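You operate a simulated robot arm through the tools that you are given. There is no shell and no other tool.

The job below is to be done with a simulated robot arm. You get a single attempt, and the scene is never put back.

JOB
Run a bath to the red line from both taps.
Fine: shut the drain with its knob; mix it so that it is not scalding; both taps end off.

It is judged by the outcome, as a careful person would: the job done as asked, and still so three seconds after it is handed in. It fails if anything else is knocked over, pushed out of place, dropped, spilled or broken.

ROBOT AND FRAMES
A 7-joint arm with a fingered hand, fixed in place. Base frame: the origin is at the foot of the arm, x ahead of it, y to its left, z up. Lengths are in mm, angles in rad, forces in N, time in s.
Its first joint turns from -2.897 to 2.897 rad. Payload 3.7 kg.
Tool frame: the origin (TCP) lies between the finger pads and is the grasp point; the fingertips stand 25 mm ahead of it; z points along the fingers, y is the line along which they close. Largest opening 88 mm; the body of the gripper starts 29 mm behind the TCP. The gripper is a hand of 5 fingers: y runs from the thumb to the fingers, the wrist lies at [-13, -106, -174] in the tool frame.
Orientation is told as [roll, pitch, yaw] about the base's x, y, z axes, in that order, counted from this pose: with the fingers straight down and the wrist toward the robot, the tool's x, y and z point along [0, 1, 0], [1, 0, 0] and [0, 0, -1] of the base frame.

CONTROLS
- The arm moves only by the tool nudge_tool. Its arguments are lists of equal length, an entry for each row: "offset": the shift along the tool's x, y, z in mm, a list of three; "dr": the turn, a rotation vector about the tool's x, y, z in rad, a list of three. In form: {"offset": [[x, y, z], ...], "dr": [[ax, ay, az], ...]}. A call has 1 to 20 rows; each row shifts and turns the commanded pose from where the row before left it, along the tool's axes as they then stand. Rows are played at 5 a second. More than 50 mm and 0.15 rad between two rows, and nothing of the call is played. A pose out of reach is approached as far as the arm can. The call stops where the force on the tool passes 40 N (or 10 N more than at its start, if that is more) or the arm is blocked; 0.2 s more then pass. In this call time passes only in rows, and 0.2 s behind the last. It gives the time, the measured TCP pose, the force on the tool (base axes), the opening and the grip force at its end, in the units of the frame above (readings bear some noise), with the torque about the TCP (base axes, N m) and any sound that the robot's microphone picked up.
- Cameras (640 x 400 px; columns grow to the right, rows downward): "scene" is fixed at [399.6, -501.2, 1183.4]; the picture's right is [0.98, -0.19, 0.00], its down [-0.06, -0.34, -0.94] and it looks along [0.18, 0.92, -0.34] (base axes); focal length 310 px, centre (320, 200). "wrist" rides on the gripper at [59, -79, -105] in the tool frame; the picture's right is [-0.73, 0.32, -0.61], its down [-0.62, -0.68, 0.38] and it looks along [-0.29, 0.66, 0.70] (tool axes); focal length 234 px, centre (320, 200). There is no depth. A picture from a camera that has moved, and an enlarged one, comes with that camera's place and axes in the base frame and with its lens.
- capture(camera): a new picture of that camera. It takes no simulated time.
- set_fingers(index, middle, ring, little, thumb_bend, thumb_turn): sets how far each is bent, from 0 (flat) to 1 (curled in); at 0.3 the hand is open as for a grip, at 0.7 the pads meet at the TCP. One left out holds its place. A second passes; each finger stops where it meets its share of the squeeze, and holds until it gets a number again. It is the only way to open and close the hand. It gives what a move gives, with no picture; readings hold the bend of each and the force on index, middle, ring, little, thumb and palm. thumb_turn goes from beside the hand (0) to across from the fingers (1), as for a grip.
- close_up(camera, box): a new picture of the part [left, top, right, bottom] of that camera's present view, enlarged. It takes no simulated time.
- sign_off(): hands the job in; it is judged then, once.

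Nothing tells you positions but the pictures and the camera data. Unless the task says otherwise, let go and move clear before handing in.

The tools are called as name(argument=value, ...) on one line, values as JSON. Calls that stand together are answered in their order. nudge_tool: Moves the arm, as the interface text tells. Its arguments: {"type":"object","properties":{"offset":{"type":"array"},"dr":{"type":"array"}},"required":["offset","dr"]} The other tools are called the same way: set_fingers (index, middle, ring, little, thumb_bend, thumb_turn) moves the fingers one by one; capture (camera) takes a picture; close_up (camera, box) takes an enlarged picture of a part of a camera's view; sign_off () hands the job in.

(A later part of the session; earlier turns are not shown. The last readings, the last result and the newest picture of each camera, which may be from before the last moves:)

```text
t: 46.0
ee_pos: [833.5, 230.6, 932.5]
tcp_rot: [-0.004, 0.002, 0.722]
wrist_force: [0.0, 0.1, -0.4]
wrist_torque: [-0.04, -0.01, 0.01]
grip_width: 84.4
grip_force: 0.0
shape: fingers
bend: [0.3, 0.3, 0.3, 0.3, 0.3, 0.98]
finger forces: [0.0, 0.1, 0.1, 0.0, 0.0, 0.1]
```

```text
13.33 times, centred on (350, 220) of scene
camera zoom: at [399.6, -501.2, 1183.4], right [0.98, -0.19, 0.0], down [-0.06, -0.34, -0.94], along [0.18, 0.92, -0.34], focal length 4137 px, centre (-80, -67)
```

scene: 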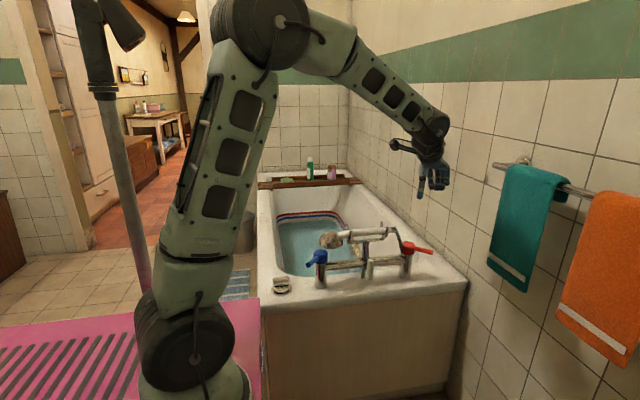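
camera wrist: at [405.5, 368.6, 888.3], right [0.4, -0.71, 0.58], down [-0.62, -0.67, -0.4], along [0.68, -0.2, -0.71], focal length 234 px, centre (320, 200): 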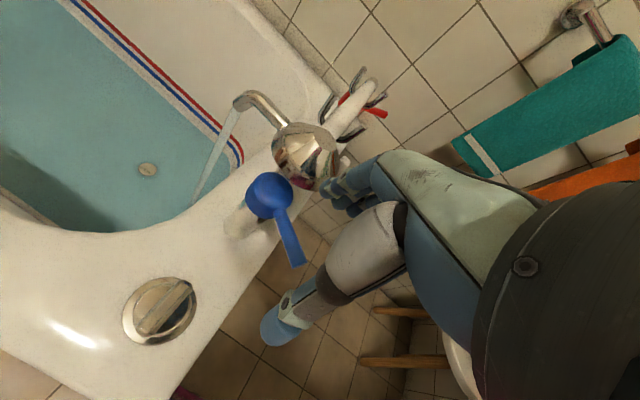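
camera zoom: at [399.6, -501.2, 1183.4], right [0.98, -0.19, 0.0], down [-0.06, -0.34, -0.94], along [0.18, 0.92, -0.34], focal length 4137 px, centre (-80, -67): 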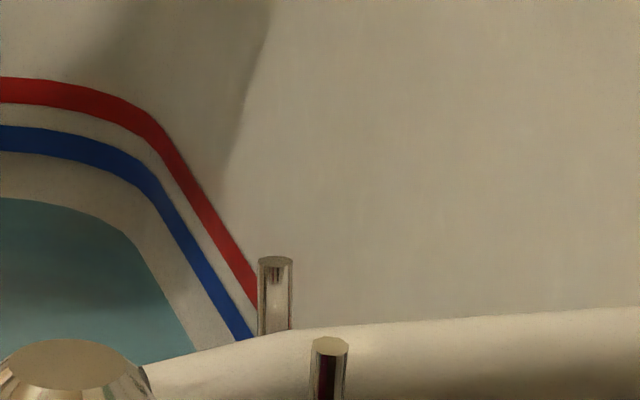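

nudge_tool(offset=[[28.9, -26.8, 0], [28.9, -26.8, 0], [28.9, -26.8, 0], [28.9, -26.8, 0], [28.9, -26.8, 0], [28.9, -26.8, 0], [0, 0, 0], [0, 0, 0], [0, 0, 0], [0, 0, 0], [0, 0, 0], [0, 0, 0]], dr=[[0, 0, 0], [0, 0, 0], [0, 0, 0], [0, 0, 0], [0, 0, 0], [0, 0, 0], [0, 0, 0.12], [0, 0, 0.12], [0, 0, 0.12], [0, 0, 0.12], [0, 0, 0.12], [0, 0, 0.12]])

capture(camera="scene")

```text
t: 48.6
ee_pos: [599.2, 255.5, 932.2]
tcp_rot: [-0.005, -0.002, -0.003]
wrist_force: [-1.1, 0.3, -0.2]
wrist_torque: [-0.02, -0.02, -0.01]
grip_width: 84.6
grip_force: 0.1
shape: fingers
bend: [0.3, 0.3, 0.3, 0.3, 0.3, 0.98]
finger forces: [0.0, 0.1, 0.0, 0.0, 0.0, 0.1]
```

```text
taken
```

scene: 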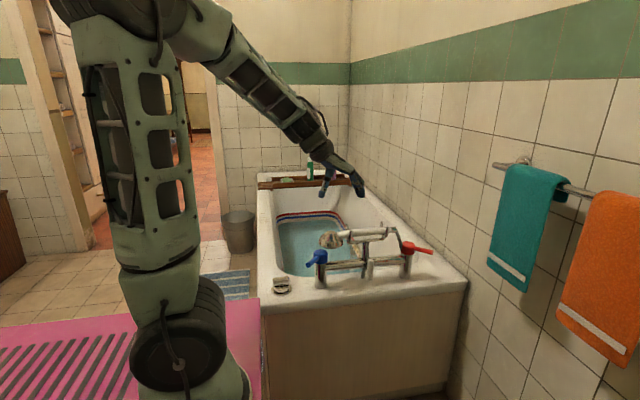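

The elbow is back in its original free posture. I'll now go over the blue lever at yaw 0 with the jaw open: hover first, then check.

nudge_tool(offset=[[12, -18, 20], [12, -18, 30], [12, -18, 35], [0, 0, 38], [0, 0, 38]], dr=[[0, 0, 0], [0, 0, 0], [0, 0, 0], [0, 0, 0], [0, 0, 0]])

capture(camera="wrist")

close_up(camera="scene", box=[260, 190, 420, 290])

close_up(camera="scene", box=[380, 230, 440, 280])

```text
t: 49.8
ee_pos: [544.7, 290.4, 770.4]
tcp_rot: [-0.003, 0.0, 0.0]
wrist_force: [-0.7, 0.5, 0.8]
wrist_torque: [0.01, -0.01, 0.0]
grip_width: 84.5
grip_force: 0.0
shape: fingers
bend: [0.3, 0.3, 0.3, 0.3, 0.3, 0.98]
finger forces: [0.0, 0.1, 0.0, 0.0, 0.0, 0.0]
```

```text
taken
camera wrist: at [465.9, 348.6, 874.2], right [0.32, -0.72, 0.61], down [-0.68, -0.62, -0.38], along [0.66, -0.29, -0.69], focal length 234 px, centre (320, 200)
```

wrist: 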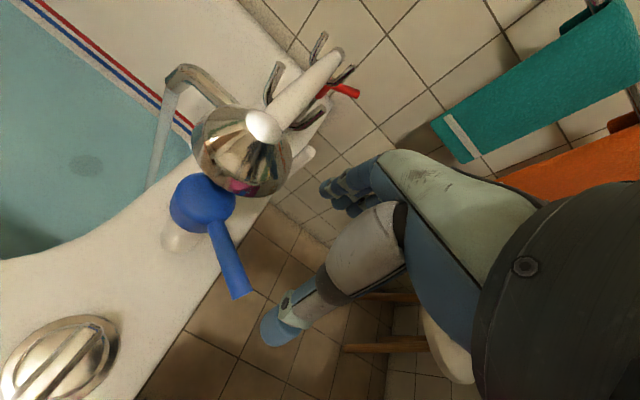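

```text
4.00 times, centred on (340, 240) of scene
camera zoom: at [399.6, -501.2, 1183.4], right [0.98, -0.19, 0.0], down [-0.06, -0.34, -0.94], along [0.18, 0.92, -0.34], focal length 1241 px, centre (240, 40)
```

zoom: 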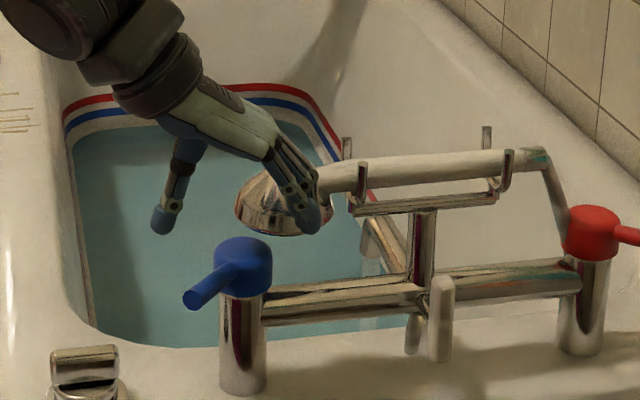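

```text
8.00 times, centred on (410, 255) of scene
camera zoom: at [399.6, -501.2, 1183.4], right [0.98, -0.19, 0.0], down [-0.06, -0.34, -0.94], along [0.18, 0.92, -0.34], focal length 2482 px, centre (-400, -240)
```

zoom: 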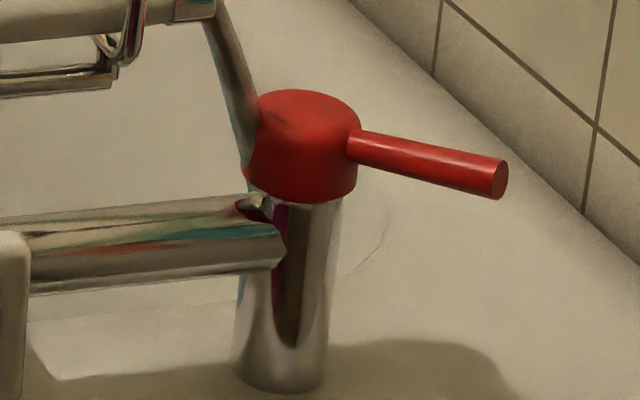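

Blue is open about 0.63 rad and red about 0.70, which is near enough to an even mix. I'll go down with the lever inside the open jaw, ready for the thumb to push it shut, and wait there.

nudge_tool(offset=[[8, -7, 25], [0, 0, 22], [0, 0, 20], [0, 0, 18]], dr=[[0, 0, 0], [0, 0, 0], [0, 0, 0], [0, 0, 0]])

capture(camera="wrist")

close_up(camera="scene", box=[260, 210, 400, 300])

close_up(camera="scene", box=[330, 205, 370, 235])

```text
t: 50.8
ee_pos: [538.8, 296.9, 686.3]
tcp_rot: [-0.005, -0.001, 0.0]
wrist_force: [-0.9, -0.1, 0.6]
wrist_torque: [-0.03, -0.04, 0.0]
grip_width: 84.5
grip_force: 0.0
shape: fingers
bend: [0.3, 0.3, 0.3, 0.3, 0.3, 0.98]
finger forces: [0.1, 0.0, 0.0, 0.1, 0.1, 0.0]
```

```text
taken
camera wrist: at [459.4, 355.4, 789.7], right [0.32, -0.72, 0.61], down [-0.68, -0.63, -0.38], along [0.66, -0.29, -0.69], focal length 234 px, centre (320, 200)
```

wrist: 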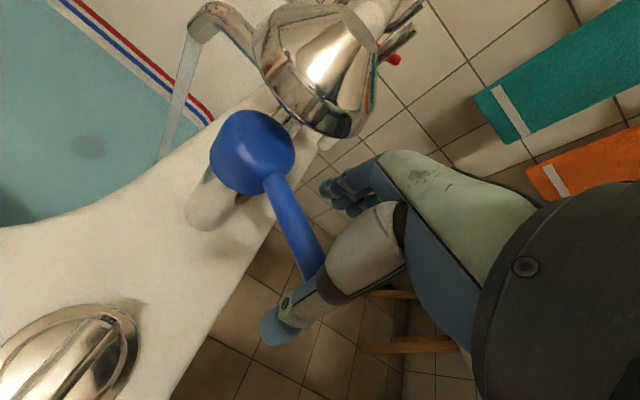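

```text
4.44 times, centred on (330, 255) of scene
camera zoom: at [399.6, -501.2, 1183.4], right [0.98, -0.19, 0.0], down [-0.06, -0.34, -0.94], along [0.18, 0.92, -0.34], focal length 1379 px, centre (276, -44)
```

zoom: 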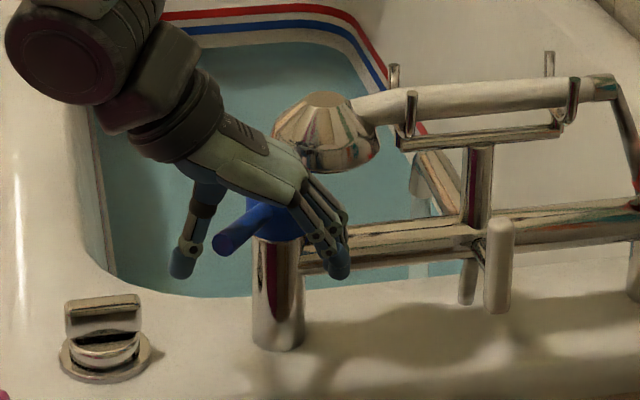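

```text
13.33 times, centred on (350, 220) of scene
camera zoom: at [399.6, -501.2, 1183.4], right [0.98, -0.19, 0.0], down [-0.06, -0.34, -0.94], along [0.18, 0.92, -0.34], focal length 4137 px, centre (-80, -67)
```

zoom: 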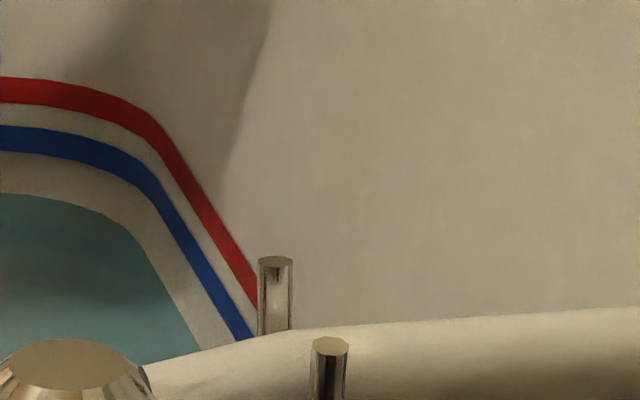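

The lever is inside the jaw and the level is rising at about 1 px/s with about 100 px to go. I'll hold still and wait in stages.

nudge_tool(offset=[[0, 0, 0], [0, 0, 0], [0, 0, 0], [0, 0, 0], [0, 0, 0], [0, 0, 0], [0, 0, 0], [0, 0, 0], [0, 0, 0], [0, 0, 0], [0, 0, 0], [0, 0, 0], [0, 0, 0], [0, 0, 0], [0, 0, 0], [0, 0, 0], [0, 0, 0], [0, 0, 0], [0, 0, 0], [0, 0, 0]], dr=[[0, 0, 0], [0, 0, 0], [0, 0, 0], [0, 0, 0], [0, 0, 0], [0, 0, 0], [0, 0, 0], [0, 0, 0], [0, 0, 0], [0, 0, 0], [0, 0, 0], [0, 0, 0], [0, 0, 0], [0, 0, 0], [0, 0, 0], [0, 0, 0], [0, 0, 0], [0, 0, 0], [0, 0, 0], [0, 0, 0]])

nudge_tool(offset=[[0, 0, 0], [0, 0, 0], [0, 0, 0], [0, 0, 0], [0, 0, 0], [0, 0, 0], [0, 0, 0], [0, 0, 0], [0, 0, 0], [0, 0, 0], [0, 0, 0], [0, 0, 0], [0, 0, 0], [0, 0, 0], [0, 0, 0], [0, 0, 0], [0, 0, 0], [0, 0, 0], [0, 0, 0], [0, 0, 0]], dr=[[0, 0, 0], [0, 0, 0], [0, 0, 0], [0, 0, 0], [0, 0, 0], [0, 0, 0], [0, 0, 0], [0, 0, 0], [0, 0, 0], [0, 0, 0], [0, 0, 0], [0, 0, 0], [0, 0, 0], [0, 0, 0], [0, 0, 0], [0, 0, 0], [0, 0, 0], [0, 0, 0], [0, 0, 0], [0, 0, 0]])

nudge_tool(offset=[[0, 0, 0], [0, 0, 0], [0, 0, 0], [0, 0, 0], [0, 0, 0], [0, 0, 0], [0, 0, 0], [0, 0, 0], [0, 0, 0], [0, 0, 0], [0, 0, 0], [0, 0, 0], [0, 0, 0], [0, 0, 0], [0, 0, 0], [0, 0, 0], [0, 0, 0], [0, 0, 0], [0, 0, 0], [0, 0, 0]], dr=[[0, 0, 0], [0, 0, 0], [0, 0, 0], [0, 0, 0], [0, 0, 0], [0, 0, 0], [0, 0, 0], [0, 0, 0], [0, 0, 0], [0, 0, 0], [0, 0, 0], [0, 0, 0], [0, 0, 0], [0, 0, 0], [0, 0, 0], [0, 0, 0], [0, 0, 0], [0, 0, 0], [0, 0, 0], [0, 0, 0]])

close_up(camera="scene", box=[330, 205, 370, 235])

close_up(camera="scene", box=[260, 200, 420, 300])

```text
t: 55.0
ee_pos: [537.9, 297.2, 686.2]
tcp_rot: [-0.004, 0.0, -0.001]
wrist_force: [-0.2, -0.1, 0.3]
wrist_torque: [-0.01, 0.01, 0.01]
grip_width: 84.4
grip_force: 0.0
shape: fingers
bend: [0.3, 0.3, 0.3, 0.3, 0.3, 0.98]
finger forces: [0.1, 0.0, 0.0, 0.1, 0.0, 0.1]
```

```text
t: 59.2
ee_pos: [537.8, 296.0, 686.3]
tcp_rot: [-0.005, -0.001, 0.0]
wrist_force: [-0.3, -0.2, -0.7]
wrist_torque: [0.0, 0.02, -0.03]
grip_width: 84.3
grip_force: 0.1
shape: fingers
bend: [0.3, 0.3, 0.3, 0.3, 0.3, 0.98]
finger forces: [0.1, 0.0, 0.1, 0.0, 0.1, 0.0]
```

```text
t: 63.4
ee_pos: [539.3, 295.7, 686.2]
tcp_rot: [-0.004, -0.002, 0.0]
wrist_force: [-0.2, 0.1, 0.1]
wrist_torque: [0.01, 0.01, -0.02]
grip_width: 84.5
grip_force: 0.0
shape: fingers
bend: [0.3, 0.3, 0.3, 0.3, 0.3, 0.98]
finger forces: [0.0, 0.0, 0.0, 0.0, 0.0, 0.0]
```

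```text
13.33 times, centred on (350, 220) of scene
camera zoom: at [399.6, -501.2, 1183.4], right [0.98, -0.19, 0.0], down [-0.06, -0.34, -0.94], along [0.18, 0.92, -0.34], focal length 4137 px, centre (-80, -67)
```

zoom: 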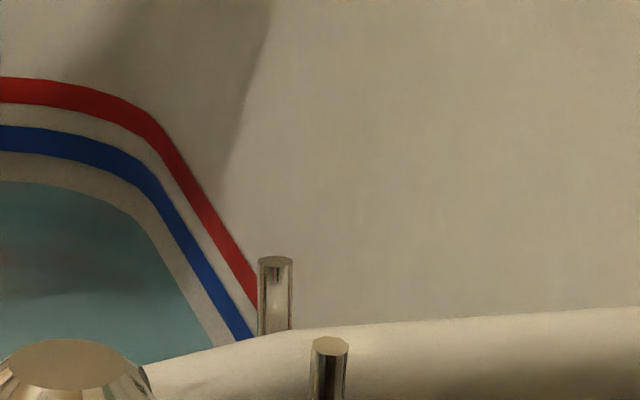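

```text
4.00 times, centred on (340, 250) of scene
camera zoom: at [399.6, -501.2, 1183.4], right [0.98, -0.19, 0.0], down [-0.06, -0.34, -0.94], along [0.18, 0.92, -0.34], focal length 1241 px, centre (240, 0)
```

zoom: 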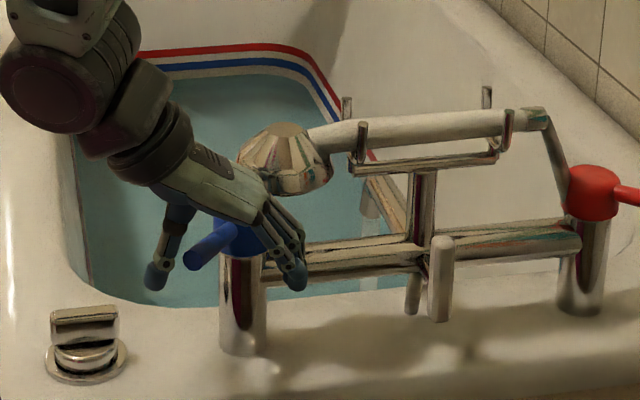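

nudge_tool(offset=[[0, 0, 0], [0, 0, 0], [0, 0, 0], [0, 0, 0], [0, 0, 0], [0, 0, 0], [0, 0, 0], [0, 0, 0], [0, 0, 0], [0, 0, 0], [0, 0, 0], [0, 0, 0], [0, 0, 0], [0, 0, 0], [0, 0, 0], [0, 0, 0], [0, 0, 0], [0, 0, 0], [0, 0, 0], [0, 0, 0]], dr=[[0, 0, 0], [0, 0, 0], [0, 0, 0], [0, 0, 0], [0, 0, 0], [0, 0, 0], [0, 0, 0], [0, 0, 0], [0, 0, 0], [0, 0, 0], [0, 0, 0], [0, 0, 0], [0, 0, 0], [0, 0, 0], [0, 0, 0], [0, 0, 0], [0, 0, 0], [0, 0, 0], [0, 0, 0], [0, 0, 0]])

nudge_tool(offset=[[0, 0, 0], [0, 0, 0], [0, 0, 0], [0, 0, 0], [0, 0, 0], [0, 0, 0], [0, 0, 0], [0, 0, 0], [0, 0, 0], [0, 0, 0], [0, 0, 0], [0, 0, 0], [0, 0, 0], [0, 0, 0], [0, 0, 0], [0, 0, 0], [0, 0, 0], [0, 0, 0], [0, 0, 0], [0, 0, 0]], dr=[[0, 0, 0], [0, 0, 0], [0, 0, 0], [0, 0, 0], [0, 0, 0], [0, 0, 0], [0, 0, 0], [0, 0, 0], [0, 0, 0], [0, 0, 0], [0, 0, 0], [0, 0, 0], [0, 0, 0], [0, 0, 0], [0, 0, 0], [0, 0, 0], [0, 0, 0], [0, 0, 0], [0, 0, 0], [0, 0, 0]])

nudge_tool(offset=[[0, 0, 0], [0, 0, 0], [0, 0, 0], [0, 0, 0], [0, 0, 0], [0, 0, 0], [0, 0, 0], [0, 0, 0], [0, 0, 0], [0, 0, 0], [0, 0, 0], [0, 0, 0], [0, 0, 0], [0, 0, 0], [0, 0, 0], [0, 0, 0], [0, 0, 0], [0, 0, 0], [0, 0, 0], [0, 0, 0]], dr=[[0, 0, 0], [0, 0, 0], [0, 0, 0], [0, 0, 0], [0, 0, 0], [0, 0, 0], [0, 0, 0], [0, 0, 0], [0, 0, 0], [0, 0, 0], [0, 0, 0], [0, 0, 0], [0, 0, 0], [0, 0, 0], [0, 0, 0], [0, 0, 0], [0, 0, 0], [0, 0, 0], [0, 0, 0], [0, 0, 0]])

nudge_tool(offset=[[0, 0, 0], [0, 0, 0], [0, 0, 0], [0, 0, 0], [0, 0, 0], [0, 0, 0], [0, 0, 0], [0, 0, 0], [0, 0, 0], [0, 0, 0], [0, 0, 0], [0, 0, 0], [0, 0, 0], [0, 0, 0], [0, 0, 0], [0, 0, 0], [0, 0, 0], [0, 0, 0], [0, 0, 0], [0, 0, 0]], dr=[[0, 0, 0], [0, 0, 0], [0, 0, 0], [0, 0, 0], [0, 0, 0], [0, 0, 0], [0, 0, 0], [0, 0, 0], [0, 0, 0], [0, 0, 0], [0, 0, 0], [0, 0, 0], [0, 0, 0], [0, 0, 0], [0, 0, 0], [0, 0, 0], [0, 0, 0], [0, 0, 0], [0, 0, 0], [0, 0, 0]])

nudge_tool(offset=[[0, 0, 0], [0, 0, 0], [0, 0, 0], [0, 0, 0], [0, 0, 0], [0, 0, 0], [0, 0, 0], [0, 0, 0], [0, 0, 0], [0, 0, 0], [0, 0, 0], [0, 0, 0], [0, 0, 0], [0, 0, 0], [0, 0, 0], [0, 0, 0], [0, 0, 0], [0, 0, 0], [0, 0, 0], [0, 0, 0]], dr=[[0, 0, 0], [0, 0, 0], [0, 0, 0], [0, 0, 0], [0, 0, 0], [0, 0, 0], [0, 0, 0], [0, 0, 0], [0, 0, 0], [0, 0, 0], [0, 0, 0], [0, 0, 0], [0, 0, 0], [0, 0, 0], [0, 0, 0], [0, 0, 0], [0, 0, 0], [0, 0, 0], [0, 0, 0], [0, 0, 0]])

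close_up(camera="scene", box=[330, 205, 370, 235])

close_up(camera="scene", box=[260, 200, 420, 300])

```text
t: 67.6
ee_pos: [538.7, 296.2, 686.4]
tcp_rot: [-0.004, -0.002, -0.001]
wrist_force: [0.2, 0.1, 0.4]
wrist_torque: [0.0, 0.01, 0.0]
grip_width: 84.8
grip_force: 0.0
shape: fingers
bend: [0.3, 0.3, 0.3, 0.3, 0.3, 0.98]
finger forces: [0.1, 0.1, 0.0, 0.0, 0.0, 0.0]
```

```text
t: 71.8
ee_pos: [538.3, 296.6, 685.9]
tcp_rot: [-0.006, 0.0, 0.001]
wrist_force: [0.2, 0.0, -0.7]
wrist_torque: [0.01, -0.03, 0.01]
grip_width: 84.5
grip_force: 0.1
shape: fingers
bend: [0.3, 0.3, 0.3, 0.3, 0.3, 0.98]
finger forces: [0.0, 0.0, 0.0, 0.0, 0.0, 0.0]
```

```text
t: 76.0
ee_pos: [538.3, 296.2, 686.6]
tcp_rot: [-0.006, -0.003, 0.0]
wrist_force: [0.4, -0.1, 0.1]
wrist_torque: [0.0, -0.03, 0.0]
grip_width: 84.5
grip_force: 0.0
shape: fingers
bend: [0.3, 0.3, 0.3, 0.3, 0.3, 0.98]
finger forces: [0.0, 0.0, 0.1, 0.0, 0.0, 0.1]
```

```text
t: 80.2
ee_pos: [538.3, 296.7, 684.9]
tcp_rot: [-0.007, -0.002, 0.002]
wrist_force: [-0.7, -0.3, -0.1]
wrist_torque: [-0.02, 0.01, 0.01]
grip_width: 84.3
grip_force: 0.1
shape: fingers
bend: [0.3, 0.3, 0.3, 0.3, 0.3, 0.98]
finger forces: [0.0, 0.0, 0.0, 0.0, 0.1, 0.0]
```

```text
t: 84.4
ee_pos: [537.5, 295.7, 686.2]
tcp_rot: [-0.005, -0.002, -0.001]
wrist_force: [0.0, -0.6, -0.3]
wrist_torque: [-0.05, 0.02, 0.01]
grip_width: 84.4
grip_force: 0.0
shape: fingers
bend: [0.3, 0.3, 0.3, 0.3, 0.3, 0.98]
finger forces: [0.0, 0.0, 0.0, 0.0, 0.0, 0.0]
```

```text
13.33 times, centred on (350, 220) of scene
camera zoom: at [399.6, -501.2, 1183.4], right [0.98, -0.19, 0.0], down [-0.06, -0.34, -0.94], along [0.18, 0.92, -0.34], focal length 4137 px, centre (-80, -67)
```

zoom: 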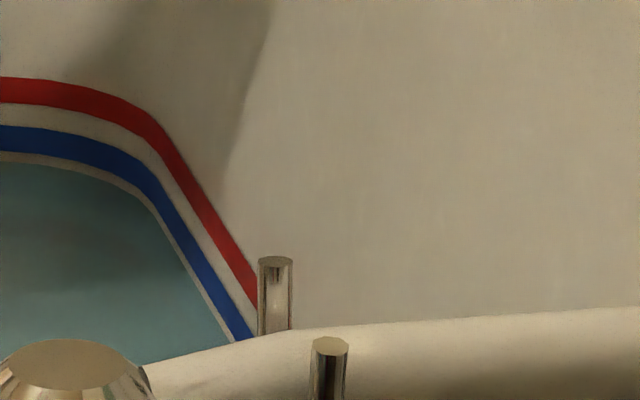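

```text
4.00 times, centred on (340, 250) of scene
camera zoom: at [399.6, -501.2, 1183.4], right [0.98, -0.19, 0.0], down [-0.06, -0.34, -0.94], along [0.18, 0.92, -0.34], focal length 1241 px, centre (240, 0)
```

zoom: 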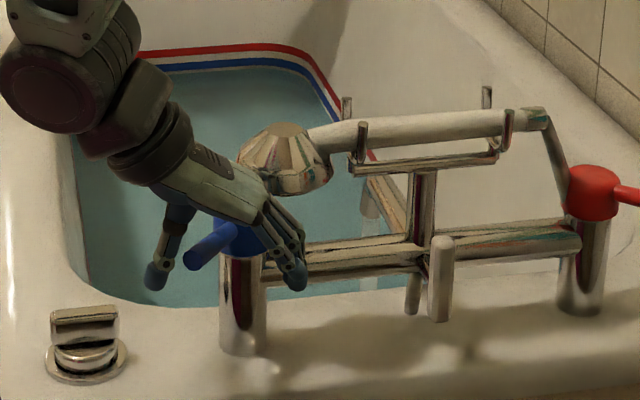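

Still about 70 px (roughly 75 s) below the red line. I'll keep waiting.

nudge_tool(offset=[[0, 0, 0], [0, 0, 0], [0, 0, 0], [0, 0, 0], [0, 0, 0], [0, 0, 0], [0, 0, 0], [0, 0, 0], [0, 0, 0], [0, 0, 0], [0, 0, 0], [0, 0, 0], [0, 0, 0], [0, 0, 0], [0, 0, 0], [0, 0, 0], [0, 0, 0], [0, 0, 0], [0, 0, 0], [0, 0, 0]], dr=[[0, 0, 0], [0, 0, 0], [0, 0, 0], [0, 0, 0], [0, 0, 0], [0, 0, 0], [0, 0, 0], [0, 0, 0], [0, 0, 0], [0, 0, 0], [0, 0, 0], [0, 0, 0], [0, 0, 0], [0, 0, 0], [0, 0, 0], [0, 0, 0], [0, 0, 0], [0, 0, 0], [0, 0, 0], [0, 0, 0]])

nudge_tool(offset=[[0, 0, 0], [0, 0, 0], [0, 0, 0], [0, 0, 0], [0, 0, 0], [0, 0, 0], [0, 0, 0], [0, 0, 0], [0, 0, 0], [0, 0, 0], [0, 0, 0], [0, 0, 0], [0, 0, 0], [0, 0, 0], [0, 0, 0], [0, 0, 0], [0, 0, 0], [0, 0, 0], [0, 0, 0], [0, 0, 0]], dr=[[0, 0, 0], [0, 0, 0], [0, 0, 0], [0, 0, 0], [0, 0, 0], [0, 0, 0], [0, 0, 0], [0, 0, 0], [0, 0, 0], [0, 0, 0], [0, 0, 0], [0, 0, 0], [0, 0, 0], [0, 0, 0], [0, 0, 0], [0, 0, 0], [0, 0, 0], [0, 0, 0], [0, 0, 0], [0, 0, 0]])

nudge_tool(offset=[[0, 0, 0], [0, 0, 0], [0, 0, 0], [0, 0, 0], [0, 0, 0], [0, 0, 0], [0, 0, 0], [0, 0, 0], [0, 0, 0], [0, 0, 0], [0, 0, 0], [0, 0, 0], [0, 0, 0], [0, 0, 0], [0, 0, 0], [0, 0, 0], [0, 0, 0], [0, 0, 0], [0, 0, 0], [0, 0, 0]], dr=[[0, 0, 0], [0, 0, 0], [0, 0, 0], [0, 0, 0], [0, 0, 0], [0, 0, 0], [0, 0, 0], [0, 0, 0], [0, 0, 0], [0, 0, 0], [0, 0, 0], [0, 0, 0], [0, 0, 0], [0, 0, 0], [0, 0, 0], [0, 0, 0], [0, 0, 0], [0, 0, 0], [0, 0, 0], [0, 0, 0]])

nudge_tool(offset=[[0, 0, 0], [0, 0, 0], [0, 0, 0], [0, 0, 0], [0, 0, 0], [0, 0, 0], [0, 0, 0], [0, 0, 0], [0, 0, 0], [0, 0, 0], [0, 0, 0], [0, 0, 0], [0, 0, 0], [0, 0, 0], [0, 0, 0], [0, 0, 0], [0, 0, 0], [0, 0, 0], [0, 0, 0], [0, 0, 0]], dr=[[0, 0, 0], [0, 0, 0], [0, 0, 0], [0, 0, 0], [0, 0, 0], [0, 0, 0], [0, 0, 0], [0, 0, 0], [0, 0, 0], [0, 0, 0], [0, 0, 0], [0, 0, 0], [0, 0, 0], [0, 0, 0], [0, 0, 0], [0, 0, 0], [0, 0, 0], [0, 0, 0], [0, 0, 0], [0, 0, 0]])

nudge_tool(offset=[[0, 0, 0], [0, 0, 0], [0, 0, 0], [0, 0, 0], [0, 0, 0], [0, 0, 0], [0, 0, 0], [0, 0, 0], [0, 0, 0], [0, 0, 0], [0, 0, 0], [0, 0, 0], [0, 0, 0], [0, 0, 0], [0, 0, 0], [0, 0, 0], [0, 0, 0], [0, 0, 0], [0, 0, 0], [0, 0, 0]], dr=[[0, 0, 0], [0, 0, 0], [0, 0, 0], [0, 0, 0], [0, 0, 0], [0, 0, 0], [0, 0, 0], [0, 0, 0], [0, 0, 0], [0, 0, 0], [0, 0, 0], [0, 0, 0], [0, 0, 0], [0, 0, 0], [0, 0, 0], [0, 0, 0], [0, 0, 0], [0, 0, 0], [0, 0, 0], [0, 0, 0]])

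nudge_tool(offset=[[0, 0, 0], [0, 0, 0], [0, 0, 0], [0, 0, 0], [0, 0, 0], [0, 0, 0], [0, 0, 0], [0, 0, 0], [0, 0, 0], [0, 0, 0], [0, 0, 0], [0, 0, 0], [0, 0, 0], [0, 0, 0], [0, 0, 0], [0, 0, 0], [0, 0, 0], [0, 0, 0], [0, 0, 0], [0, 0, 0]], dr=[[0, 0, 0], [0, 0, 0], [0, 0, 0], [0, 0, 0], [0, 0, 0], [0, 0, 0], [0, 0, 0], [0, 0, 0], [0, 0, 0], [0, 0, 0], [0, 0, 0], [0, 0, 0], [0, 0, 0], [0, 0, 0], [0, 0, 0], [0, 0, 0], [0, 0, 0], [0, 0, 0], [0, 0, 0], [0, 0, 0]])

close_up(camera="scene", box=[330, 205, 370, 235])

close_up(camera="scene", box=[260, 200, 420, 300])

```text
t: 88.6
ee_pos: [539.7, 297.3, 685.6]
tcp_rot: [-0.007, -0.001, 0.001]
wrist_force: [0.9, 0.0, -1.1]
wrist_torque: [0.0, 0.05, 0.0]
grip_width: 84.3
grip_force: 0.0
shape: fingers
bend: [0.3, 0.3, 0.3, 0.3, 0.3, 0.98]
finger forces: [0.0, 0.1, 0.0, 0.0, 0.0, 0.0]
```

```text
t: 92.8
ee_pos: [537.3, 296.7, 686.3]
tcp_rot: [-0.004, -0.002, 0.0]
wrist_force: [0.5, -0.6, 0.0]
wrist_torque: [0.01, -0.02, 0.02]
grip_width: 84.5
grip_force: 0.1
shape: fingers
bend: [0.3, 0.3, 0.3, 0.3, 0.3, 0.98]
finger forces: [0.1, 0.1, 0.0, 0.0, 0.0, 0.1]
```

```text
t: 97.0
ee_pos: [539.1, 296.5, 685.1]
tcp_rot: [-0.006, -0.002, 0.0]
wrist_force: [0.0, 0.5, -0.6]
wrist_torque: [-0.02, 0.03, 0.04]
grip_width: 84.4
grip_force: 0.2
shape: fingers
bend: [0.3, 0.3, 0.3, 0.3, 0.3, 0.98]
finger forces: [0.0, 0.0, 0.0, 0.0, 0.1, 0.1]
```

```text
t: 101.2
ee_pos: [537.6, 296.2, 685.6]
tcp_rot: [-0.006, -0.001, 0.0]
wrist_force: [-0.6, 0.1, -0.1]
wrist_torque: [-0.03, -0.02, -0.03]
grip_width: 84.7
grip_force: 0.2
shape: fingers
bend: [0.3, 0.3, 0.3, 0.3, 0.3, 0.98]
finger forces: [0.2, 0.0, 0.0, 0.0, 0.1, 0.0]
```

```text
t: 105.4
ee_pos: [538.3, 296.6, 685.3]
tcp_rot: [-0.005, -0.003, -0.001]
wrist_force: [0.2, 0.3, 0.0]
wrist_torque: [0.01, -0.03, 0.0]
grip_width: 84.5
grip_force: 0.0
shape: fingers
bend: [0.3, 0.3, 0.3, 0.3, 0.3, 0.98]
finger forces: [0.1, 0.1, 0.0, 0.1, 0.0, 0.0]
```

```text
t: 109.6
ee_pos: [538.6, 295.7, 685.5]
tcp_rot: [-0.006, -0.002, 0.0]
wrist_force: [-0.1, -1.1, 0.3]
wrist_torque: [-0.02, -0.03, 0.01]
grip_width: 84.7
grip_force: 0.0
shape: fingers
bend: [0.3, 0.3, 0.3, 0.3, 0.3, 0.98]
finger forces: [0.0, 0.0, 0.1, 0.0, 0.1, 0.1]
```

```text
13.33 times, centred on (350, 220) of scene
camera zoom: at [399.6, -501.2, 1183.4], right [0.98, -0.19, 0.0], down [-0.06, -0.34, -0.94], along [0.18, 0.92, -0.34], focal length 4137 px, centre (-80, -67)
```

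zoom: 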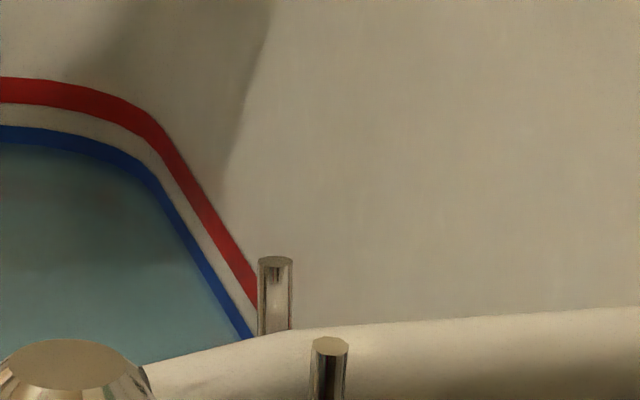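

```text
4.00 times, centred on (340, 250) of scene
camera zoom: at [399.6, -501.2, 1183.4], right [0.98, -0.19, 0.0], down [-0.06, -0.34, -0.94], along [0.18, 0.92, -0.34], focal length 1241 px, centre (240, 0)
```

zoom: 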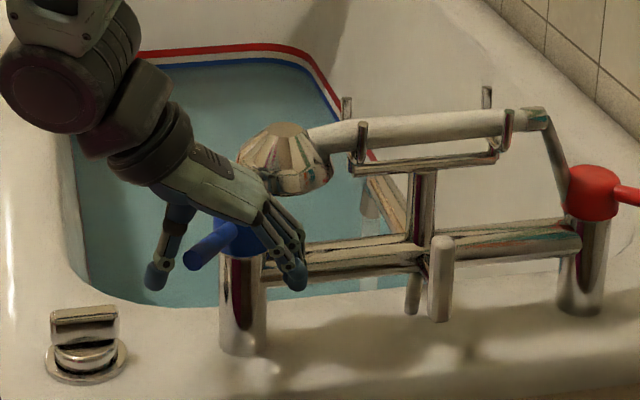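

Water is now at the lower part of the blue line, about 53 px below the middle of the red one. I'll wait more.

nudge_tool(offset=[[0, 0, 0], [0, 0, 0], [0, 0, 0], [0, 0, 0], [0, 0, 0], [0, 0, 0], [0, 0, 0], [0, 0, 0], [0, 0, 0], [0, 0, 0], [0, 0, 0], [0, 0, 0], [0, 0, 0], [0, 0, 0], [0, 0, 0], [0, 0, 0], [0, 0, 0], [0, 0, 0], [0, 0, 0], [0, 0, 0]], dr=[[0, 0, 0], [0, 0, 0], [0, 0, 0], [0, 0, 0], [0, 0, 0], [0, 0, 0], [0, 0, 0], [0, 0, 0], [0, 0, 0], [0, 0, 0], [0, 0, 0], [0, 0, 0], [0, 0, 0], [0, 0, 0], [0, 0, 0], [0, 0, 0], [0, 0, 0], [0, 0, 0], [0, 0, 0], [0, 0, 0]])

nudge_tool(offset=[[0, 0, 0], [0, 0, 0], [0, 0, 0], [0, 0, 0], [0, 0, 0], [0, 0, 0], [0, 0, 0], [0, 0, 0], [0, 0, 0], [0, 0, 0], [0, 0, 0], [0, 0, 0], [0, 0, 0], [0, 0, 0], [0, 0, 0], [0, 0, 0], [0, 0, 0], [0, 0, 0], [0, 0, 0], [0, 0, 0]], dr=[[0, 0, 0], [0, 0, 0], [0, 0, 0], [0, 0, 0], [0, 0, 0], [0, 0, 0], [0, 0, 0], [0, 0, 0], [0, 0, 0], [0, 0, 0], [0, 0, 0], [0, 0, 0], [0, 0, 0], [0, 0, 0], [0, 0, 0], [0, 0, 0], [0, 0, 0], [0, 0, 0], [0, 0, 0], [0, 0, 0]])

nudge_tool(offset=[[0, 0, 0], [0, 0, 0], [0, 0, 0], [0, 0, 0], [0, 0, 0], [0, 0, 0], [0, 0, 0], [0, 0, 0], [0, 0, 0], [0, 0, 0], [0, 0, 0], [0, 0, 0], [0, 0, 0], [0, 0, 0], [0, 0, 0], [0, 0, 0], [0, 0, 0], [0, 0, 0], [0, 0, 0], [0, 0, 0]], dr=[[0, 0, 0], [0, 0, 0], [0, 0, 0], [0, 0, 0], [0, 0, 0], [0, 0, 0], [0, 0, 0], [0, 0, 0], [0, 0, 0], [0, 0, 0], [0, 0, 0], [0, 0, 0], [0, 0, 0], [0, 0, 0], [0, 0, 0], [0, 0, 0], [0, 0, 0], [0, 0, 0], [0, 0, 0], [0, 0, 0]])

nudge_tool(offset=[[0, 0, 0], [0, 0, 0], [0, 0, 0], [0, 0, 0], [0, 0, 0], [0, 0, 0], [0, 0, 0], [0, 0, 0], [0, 0, 0], [0, 0, 0], [0, 0, 0], [0, 0, 0], [0, 0, 0], [0, 0, 0], [0, 0, 0], [0, 0, 0], [0, 0, 0], [0, 0, 0], [0, 0, 0], [0, 0, 0]], dr=[[0, 0, 0], [0, 0, 0], [0, 0, 0], [0, 0, 0], [0, 0, 0], [0, 0, 0], [0, 0, 0], [0, 0, 0], [0, 0, 0], [0, 0, 0], [0, 0, 0], [0, 0, 0], [0, 0, 0], [0, 0, 0], [0, 0, 0], [0, 0, 0], [0, 0, 0], [0, 0, 0], [0, 0, 0], [0, 0, 0]])

nudge_tool(offset=[[0, 0, 0], [0, 0, 0], [0, 0, 0], [0, 0, 0], [0, 0, 0], [0, 0, 0], [0, 0, 0], [0, 0, 0], [0, 0, 0], [0, 0, 0], [0, 0, 0], [0, 0, 0], [0, 0, 0], [0, 0, 0], [0, 0, 0], [0, 0, 0], [0, 0, 0], [0, 0, 0], [0, 0, 0], [0, 0, 0]], dr=[[0, 0, 0], [0, 0, 0], [0, 0, 0], [0, 0, 0], [0, 0, 0], [0, 0, 0], [0, 0, 0], [0, 0, 0], [0, 0, 0], [0, 0, 0], [0, 0, 0], [0, 0, 0], [0, 0, 0], [0, 0, 0], [0, 0, 0], [0, 0, 0], [0, 0, 0], [0, 0, 0], [0, 0, 0], [0, 0, 0]])

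nudge_tool(offset=[[0, 0, 0], [0, 0, 0], [0, 0, 0], [0, 0, 0], [0, 0, 0], [0, 0, 0], [0, 0, 0], [0, 0, 0], [0, 0, 0], [0, 0, 0], [0, 0, 0], [0, 0, 0], [0, 0, 0], [0, 0, 0], [0, 0, 0], [0, 0, 0], [0, 0, 0], [0, 0, 0], [0, 0, 0], [0, 0, 0]], dr=[[0, 0, 0], [0, 0, 0], [0, 0, 0], [0, 0, 0], [0, 0, 0], [0, 0, 0], [0, 0, 0], [0, 0, 0], [0, 0, 0], [0, 0, 0], [0, 0, 0], [0, 0, 0], [0, 0, 0], [0, 0, 0], [0, 0, 0], [0, 0, 0], [0, 0, 0], [0, 0, 0], [0, 0, 0], [0, 0, 0]])

close_up(camera="scene", box=[330, 205, 370, 235])

close_up(camera="scene", box=[260, 200, 420, 300])

```text
t: 113.8
ee_pos: [537.9, 295.0, 686.7]
tcp_rot: [-0.005, 0.0, 0.0]
wrist_force: [0.6, -0.1, -0.2]
wrist_torque: [0.01, 0.01, -0.01]
grip_width: 84.6
grip_force: 0.1
shape: fingers
bend: [0.3, 0.3, 0.3, 0.3, 0.3, 0.98]
finger forces: [0.0, 0.0, 0.1, 0.0, 0.0, 0.1]
```

```text
t: 118.0
ee_pos: [538.2, 296.3, 686.1]
tcp_rot: [-0.005, -0.002, 0.001]
wrist_force: [-0.9, 0.5, -0.1]
wrist_torque: [0.0, 0.0, -0.02]
grip_width: 84.8
grip_force: 0.1
shape: fingers
bend: [0.3, 0.3, 0.3, 0.3, 0.3, 0.98]
finger forces: [0.0, 0.0, 0.0, 0.0, 0.0, 0.1]
```

```text
t: 122.2
ee_pos: [538.7, 295.5, 685.9]
tcp_rot: [-0.005, -0.002, 0.0]
wrist_force: [0.9, -0.7, -0.4]
wrist_torque: [0.02, 0.01, 0.0]
grip_width: 84.6
grip_force: 0.1
shape: fingers
bend: [0.3, 0.3, 0.3, 0.3, 0.3, 0.98]
finger forces: [0.1, 0.1, 0.0, 0.1, 0.1, 0.0]
```

```text
t: 126.4
ee_pos: [539.3, 295.7, 686.1]
tcp_rot: [-0.006, -0.002, 0.001]
wrist_force: [-1.3, 0.3, -0.4]
wrist_torque: [-0.01, 0.04, -0.04]
grip_width: 84.4
grip_force: 0.0
shape: fingers
bend: [0.3, 0.3, 0.3, 0.3, 0.3, 0.98]
finger forces: [0.1, 0.1, 0.0, 0.1, 0.0, 0.0]
```

```text
t: 130.6
ee_pos: [538.7, 296.5, 685.8]
tcp_rot: [-0.006, -0.002, 0.001]
wrist_force: [0.7, 0.5, 0.4]
wrist_torque: [0.01, 0.01, 0.01]
grip_width: 84.7
grip_force: 0.1
shape: fingers
bend: [0.3, 0.3, 0.3, 0.3, 0.3, 0.98]
finger forces: [0.1, 0.0, 0.1, 0.0, 0.0, 0.0]
```

```text
t: 134.8
ee_pos: [536.6, 296.0, 687.4]
tcp_rot: [-0.005, -0.001, 0.001]
wrist_force: [-0.6, -0.2, -0.3]
wrist_torque: [0.02, -0.03, -0.01]
grip_width: 84.6
grip_force: 0.0
shape: fingers
bend: [0.3, 0.3, 0.3, 0.3, 0.3, 0.98]
finger forces: [0.1, 0.0, 0.0, 0.0, 0.1, 0.0]
```

```text
13.33 times, centred on (350, 220) of scene
camera zoom: at [399.6, -501.2, 1183.4], right [0.98, -0.19, 0.0], down [-0.06, -0.34, -0.94], along [0.18, 0.92, -0.34], focal length 4137 px, centre (-80, -67)
```

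zoom: 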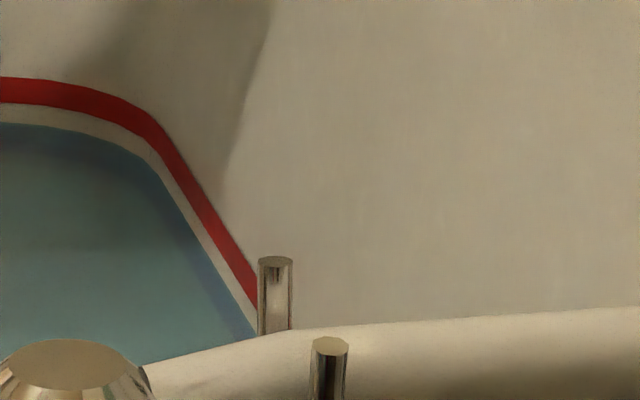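

```text
4.00 times, centred on (340, 250) of scene
camera zoom: at [399.6, -501.2, 1183.4], right [0.98, -0.19, 0.0], down [-0.06, -0.34, -0.94], along [0.18, 0.92, -0.34], focal length 1241 px, centre (240, 0)
```

zoom: 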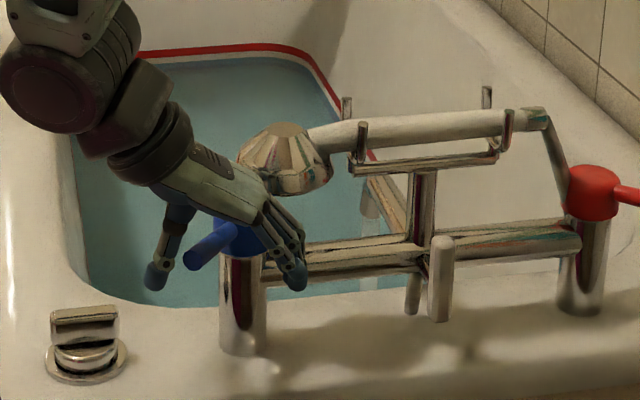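

Just above the blue line now, about 32 px below the middle of the red line. I'll wait about 25 s more.

nudge_tool(offset=[[0, 0, 0], [0, 0, 0], [0, 0, 0], [0, 0, 0], [0, 0, 0], [0, 0, 0], [0, 0, 0], [0, 0, 0], [0, 0, 0], [0, 0, 0], [0, 0, 0], [0, 0, 0], [0, 0, 0], [0, 0, 0], [0, 0, 0], [0, 0, 0], [0, 0, 0], [0, 0, 0], [0, 0, 0], [0, 0, 0]], dr=[[0, 0, 0], [0, 0, 0], [0, 0, 0], [0, 0, 0], [0, 0, 0], [0, 0, 0], [0, 0, 0], [0, 0, 0], [0, 0, 0], [0, 0, 0], [0, 0, 0], [0, 0, 0], [0, 0, 0], [0, 0, 0], [0, 0, 0], [0, 0, 0], [0, 0, 0], [0, 0, 0], [0, 0, 0], [0, 0, 0]])

nudge_tool(offset=[[0, 0, 0], [0, 0, 0], [0, 0, 0], [0, 0, 0], [0, 0, 0], [0, 0, 0], [0, 0, 0], [0, 0, 0], [0, 0, 0], [0, 0, 0], [0, 0, 0], [0, 0, 0], [0, 0, 0], [0, 0, 0], [0, 0, 0], [0, 0, 0], [0, 0, 0], [0, 0, 0], [0, 0, 0], [0, 0, 0]], dr=[[0, 0, 0], [0, 0, 0], [0, 0, 0], [0, 0, 0], [0, 0, 0], [0, 0, 0], [0, 0, 0], [0, 0, 0], [0, 0, 0], [0, 0, 0], [0, 0, 0], [0, 0, 0], [0, 0, 0], [0, 0, 0], [0, 0, 0], [0, 0, 0], [0, 0, 0], [0, 0, 0], [0, 0, 0], [0, 0, 0]])

nudge_tool(offset=[[0, 0, 0], [0, 0, 0], [0, 0, 0], [0, 0, 0], [0, 0, 0], [0, 0, 0], [0, 0, 0], [0, 0, 0], [0, 0, 0], [0, 0, 0], [0, 0, 0], [0, 0, 0], [0, 0, 0], [0, 0, 0], [0, 0, 0], [0, 0, 0], [0, 0, 0], [0, 0, 0], [0, 0, 0], [0, 0, 0]], dr=[[0, 0, 0], [0, 0, 0], [0, 0, 0], [0, 0, 0], [0, 0, 0], [0, 0, 0], [0, 0, 0], [0, 0, 0], [0, 0, 0], [0, 0, 0], [0, 0, 0], [0, 0, 0], [0, 0, 0], [0, 0, 0], [0, 0, 0], [0, 0, 0], [0, 0, 0], [0, 0, 0], [0, 0, 0], [0, 0, 0]])

nudge_tool(offset=[[0, 0, 0], [0, 0, 0], [0, 0, 0], [0, 0, 0], [0, 0, 0], [0, 0, 0], [0, 0, 0], [0, 0, 0], [0, 0, 0], [0, 0, 0], [0, 0, 0], [0, 0, 0], [0, 0, 0], [0, 0, 0], [0, 0, 0], [0, 0, 0], [0, 0, 0], [0, 0, 0], [0, 0, 0], [0, 0, 0]], dr=[[0, 0, 0], [0, 0, 0], [0, 0, 0], [0, 0, 0], [0, 0, 0], [0, 0, 0], [0, 0, 0], [0, 0, 0], [0, 0, 0], [0, 0, 0], [0, 0, 0], [0, 0, 0], [0, 0, 0], [0, 0, 0], [0, 0, 0], [0, 0, 0], [0, 0, 0], [0, 0, 0], [0, 0, 0], [0, 0, 0]])

nudge_tool(offset=[[0, 0, 0], [0, 0, 0], [0, 0, 0], [0, 0, 0], [0, 0, 0], [0, 0, 0], [0, 0, 0], [0, 0, 0], [0, 0, 0], [0, 0, 0], [0, 0, 0], [0, 0, 0], [0, 0, 0], [0, 0, 0], [0, 0, 0], [0, 0, 0], [0, 0, 0], [0, 0, 0], [0, 0, 0], [0, 0, 0]], dr=[[0, 0, 0], [0, 0, 0], [0, 0, 0], [0, 0, 0], [0, 0, 0], [0, 0, 0], [0, 0, 0], [0, 0, 0], [0, 0, 0], [0, 0, 0], [0, 0, 0], [0, 0, 0], [0, 0, 0], [0, 0, 0], [0, 0, 0], [0, 0, 0], [0, 0, 0], [0, 0, 0], [0, 0, 0], [0, 0, 0]])

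close_up(camera="scene", box=[330, 205, 370, 235])

close_up(camera="wrist", box=[0, 0, 240, 150])

```text
t: 139.0
ee_pos: [538.3, 295.8, 686.4]
tcp_rot: [-0.005, -0.002, 0.0]
wrist_force: [0.5, 0.3, -1.1]
wrist_torque: [0.02, -0.02, 0.0]
grip_width: 84.3
grip_force: 0.0
shape: fingers
bend: [0.3, 0.3, 0.3, 0.3, 0.3, 0.98]
finger forces: [0.0, 0.0, 0.1, 0.1, 0.0, 0.0]
```

```text
t: 143.2
ee_pos: [539.1, 296.3, 686.0]
tcp_rot: [-0.006, -0.003, 0.001]
wrist_force: [-0.4, 0.2, -0.3]
wrist_torque: [-0.02, -0.02, 0.01]
grip_width: 84.4
grip_force: 0.0
shape: fingers
bend: [0.3, 0.3, 0.3, 0.3, 0.3, 0.98]
finger forces: [0.0, 0.1, 0.1, 0.1, 0.0, 0.0]
```

```text
t: 147.4
ee_pos: [538.8, 295.5, 684.7]
tcp_rot: [-0.006, -0.001, -0.001]
wrist_force: [0.0, -0.3, 0.7]
wrist_torque: [0.01, 0.01, 0.02]
grip_width: 84.5
grip_force: 0.1
shape: fingers
bend: [0.3, 0.3, 0.3, 0.3, 0.3, 0.98]
finger forces: [0.0, 0.1, 0.0, 0.1, 0.1, 0.0]
```

```text
t: 151.6
ee_pos: [538.6, 296.4, 687.3]
tcp_rot: [-0.004, -0.002, 0.001]
wrist_force: [0.2, -0.6, 0.1]
wrist_torque: [-0.02, 0.02, -0.01]
grip_width: 84.6
grip_force: 0.1
shape: fingers
bend: [0.3, 0.3, 0.3, 0.3, 0.3, 0.98]
finger forces: [0.0, 0.1, 0.0, 0.1, 0.0, 0.0]
```

```text
t: 155.8
ee_pos: [538.5, 295.4, 685.6]
tcp_rot: [-0.006, -0.002, 0.0]
wrist_force: [0.4, 0.3, 0.2]
wrist_torque: [0.04, -0.02, 0.02]
grip_width: 84.5
grip_force: 0.1
shape: fingers
bend: [0.3, 0.3, 0.3, 0.3, 0.3, 0.98]
finger forces: [0.0, 0.0, 0.0, 0.0, 0.1, 0.0]
```

```text
13.33 times, centred on (350, 220) of scene
camera zoom: at [399.6, -501.2, 1183.4], right [0.98, -0.19, 0.0], down [-0.06, -0.34, -0.94], along [0.18, 0.92, -0.34], focal length 4137 px, centre (-80, -67)
```

zoom: 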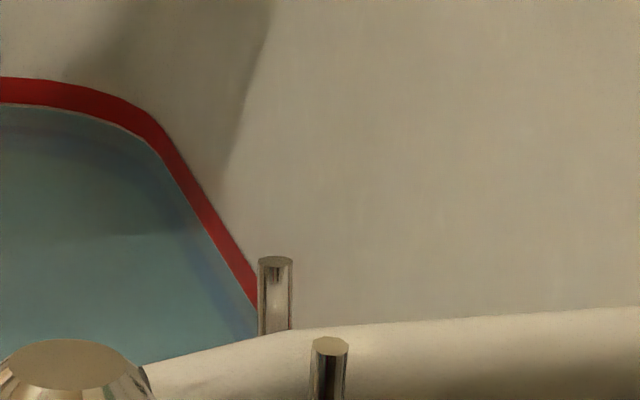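

```text
2.67 times, centred on (120, 75) of wrist
camera zoom: at [459.5, 355.4, 790.1], right [0.32, -0.72, 0.61], down [-0.68, -0.63, -0.38], along [0.66, -0.29, -0.69], focal length 624 px, centre (853, 533)
```

zoom: 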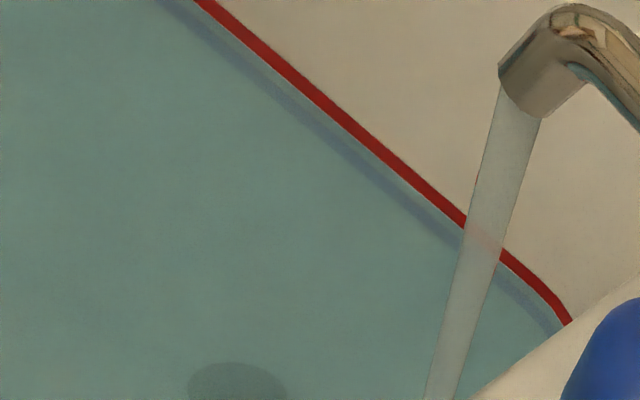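

Water has just reached the lower edge of the red band, and both taps add about 0.8 px/s with about 13 px to its middle. I'll shut cold now by pushing the blue lever back towards +x with the thumb.

nudge_tool(offset=[[-1, 6, 0], [-1, 6, 0], [-1, 6, 0], [-1, 6, 0], [-1, 6, 0], [-1, 6, 0], [-1, 6, 0], [-2, 6, 0], [-2, 6, 0]], dr=[[0, 0, 0], [0, 0, 0], [0, 0, 0], [0, 0, 0], [0, 0, 0], [0, 0, 0], [0, 0, 0], [0, 0, 0], [0, 0, 0]])

close_up(camera="scene", box=[280, 220, 380, 290])

capture(camera="wrist")

```text
t: 157.8
ee_pos: [593.1, 287.2, 686.4]
tcp_rot: [-0.005, 0.0, 0.001]
wrist_force: [-0.7, 0.4, 0.4]
wrist_torque: [-0.04, 0.0, 0.0]
grip_width: 85.6
grip_force: 0.7
shape: fingers
bend: [0.3, 0.3, 0.3, 0.3, 0.29, 0.98]
finger forces: [0.0, 0.0, 0.0, 0.1, 0.8, 0.0]
```

```text
5.71 times, centred on (330, 255) of scene
camera zoom: at [399.6, -501.2, 1183.4], right [0.98, -0.19, 0.0], down [-0.06, -0.34, -0.94], along [0.18, 0.92, -0.34], focal length 1773 px, centre (263, -114)
```

zoom: 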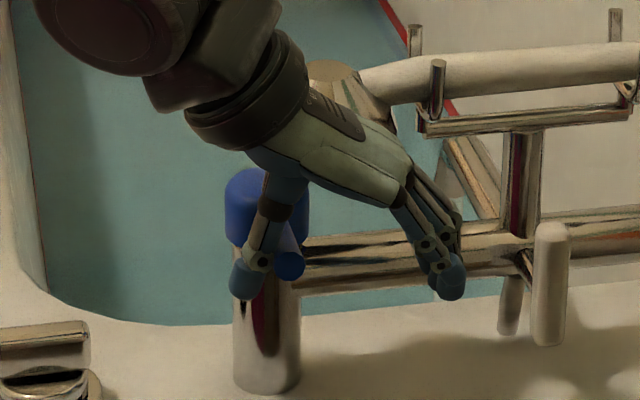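

```text
taken
camera wrist: at [513.6, 345.6, 790.5], right [0.32, -0.72, 0.61], down [-0.68, -0.63, -0.38], along [0.66, -0.29, -0.69], focal length 234 px, centre (320, 200)
```

wrist: 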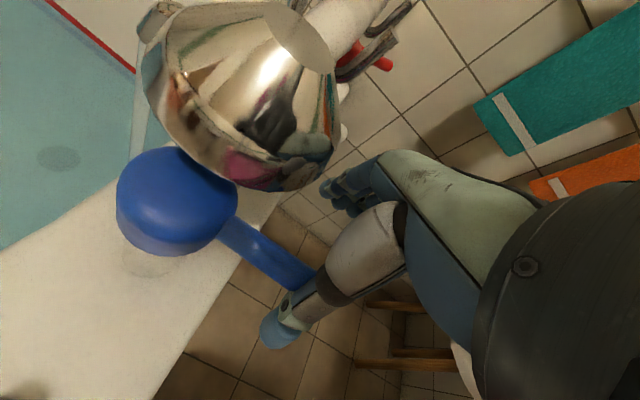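

The blue lever is nearly back at its off position. I'll push the last few millimetres to the stop.

nudge_tool(offset=[[0, 4, 0], [0, 3, 0], [0, 3, 0]], dr=[[0, 0, 0], [0, 0, 0], [0, 0, 0]])

close_up(camera="scene", box=[280, 220, 380, 290])

close_up(camera="scene", box=[330, 205, 370, 235])

```text
t: 158.6
ee_pos: [601.6, 286.1, 686.5]
tcp_rot: [-0.005, 0.0, 0.0]
wrist_force: [-5.2, -0.4, -0.5]
wrist_torque: [0.02, -0.03, 0.05]
grip_width: 90.2
grip_force: 2.4
shape: fingers
bend: [0.3, 0.3, 0.3, 0.3, 0.24, 0.97]
finger forces: [0.1, 0.1, 0.0, 0.0, 5.4, 0.1]
```

```text
5.71 times, centred on (330, 255) of scene
camera zoom: at [399.6, -501.2, 1183.4], right [0.98, -0.19, 0.0], down [-0.06, -0.34, -0.94], along [0.18, 0.92, -0.34], focal length 1773 px, centre (263, -114)
```

zoom: 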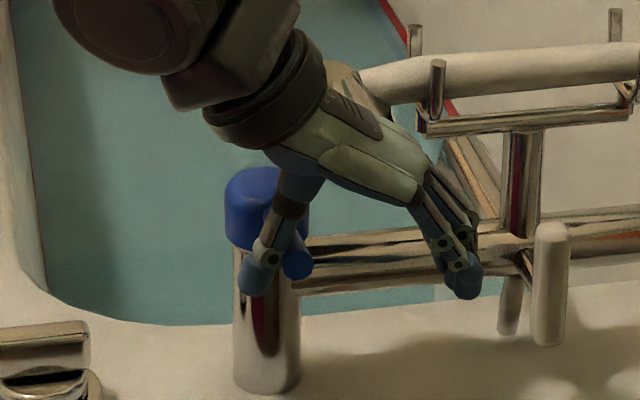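

```text
13.33 times, centred on (350, 220) of scene
camera zoom: at [399.6, -501.2, 1183.4], right [0.98, -0.19, 0.0], down [-0.06, -0.34, -0.94], along [0.18, 0.92, -0.34], focal length 4137 px, centre (-80, -67)
```

zoom: 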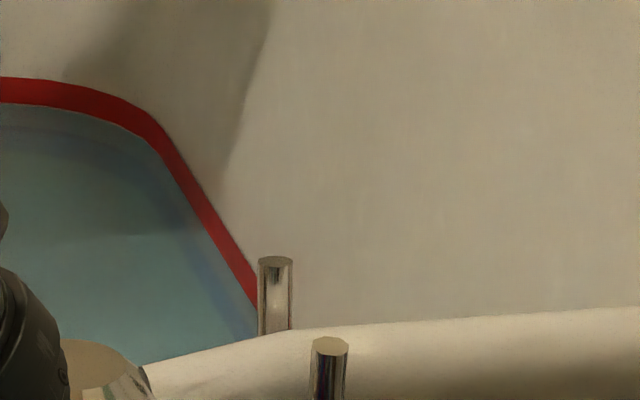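

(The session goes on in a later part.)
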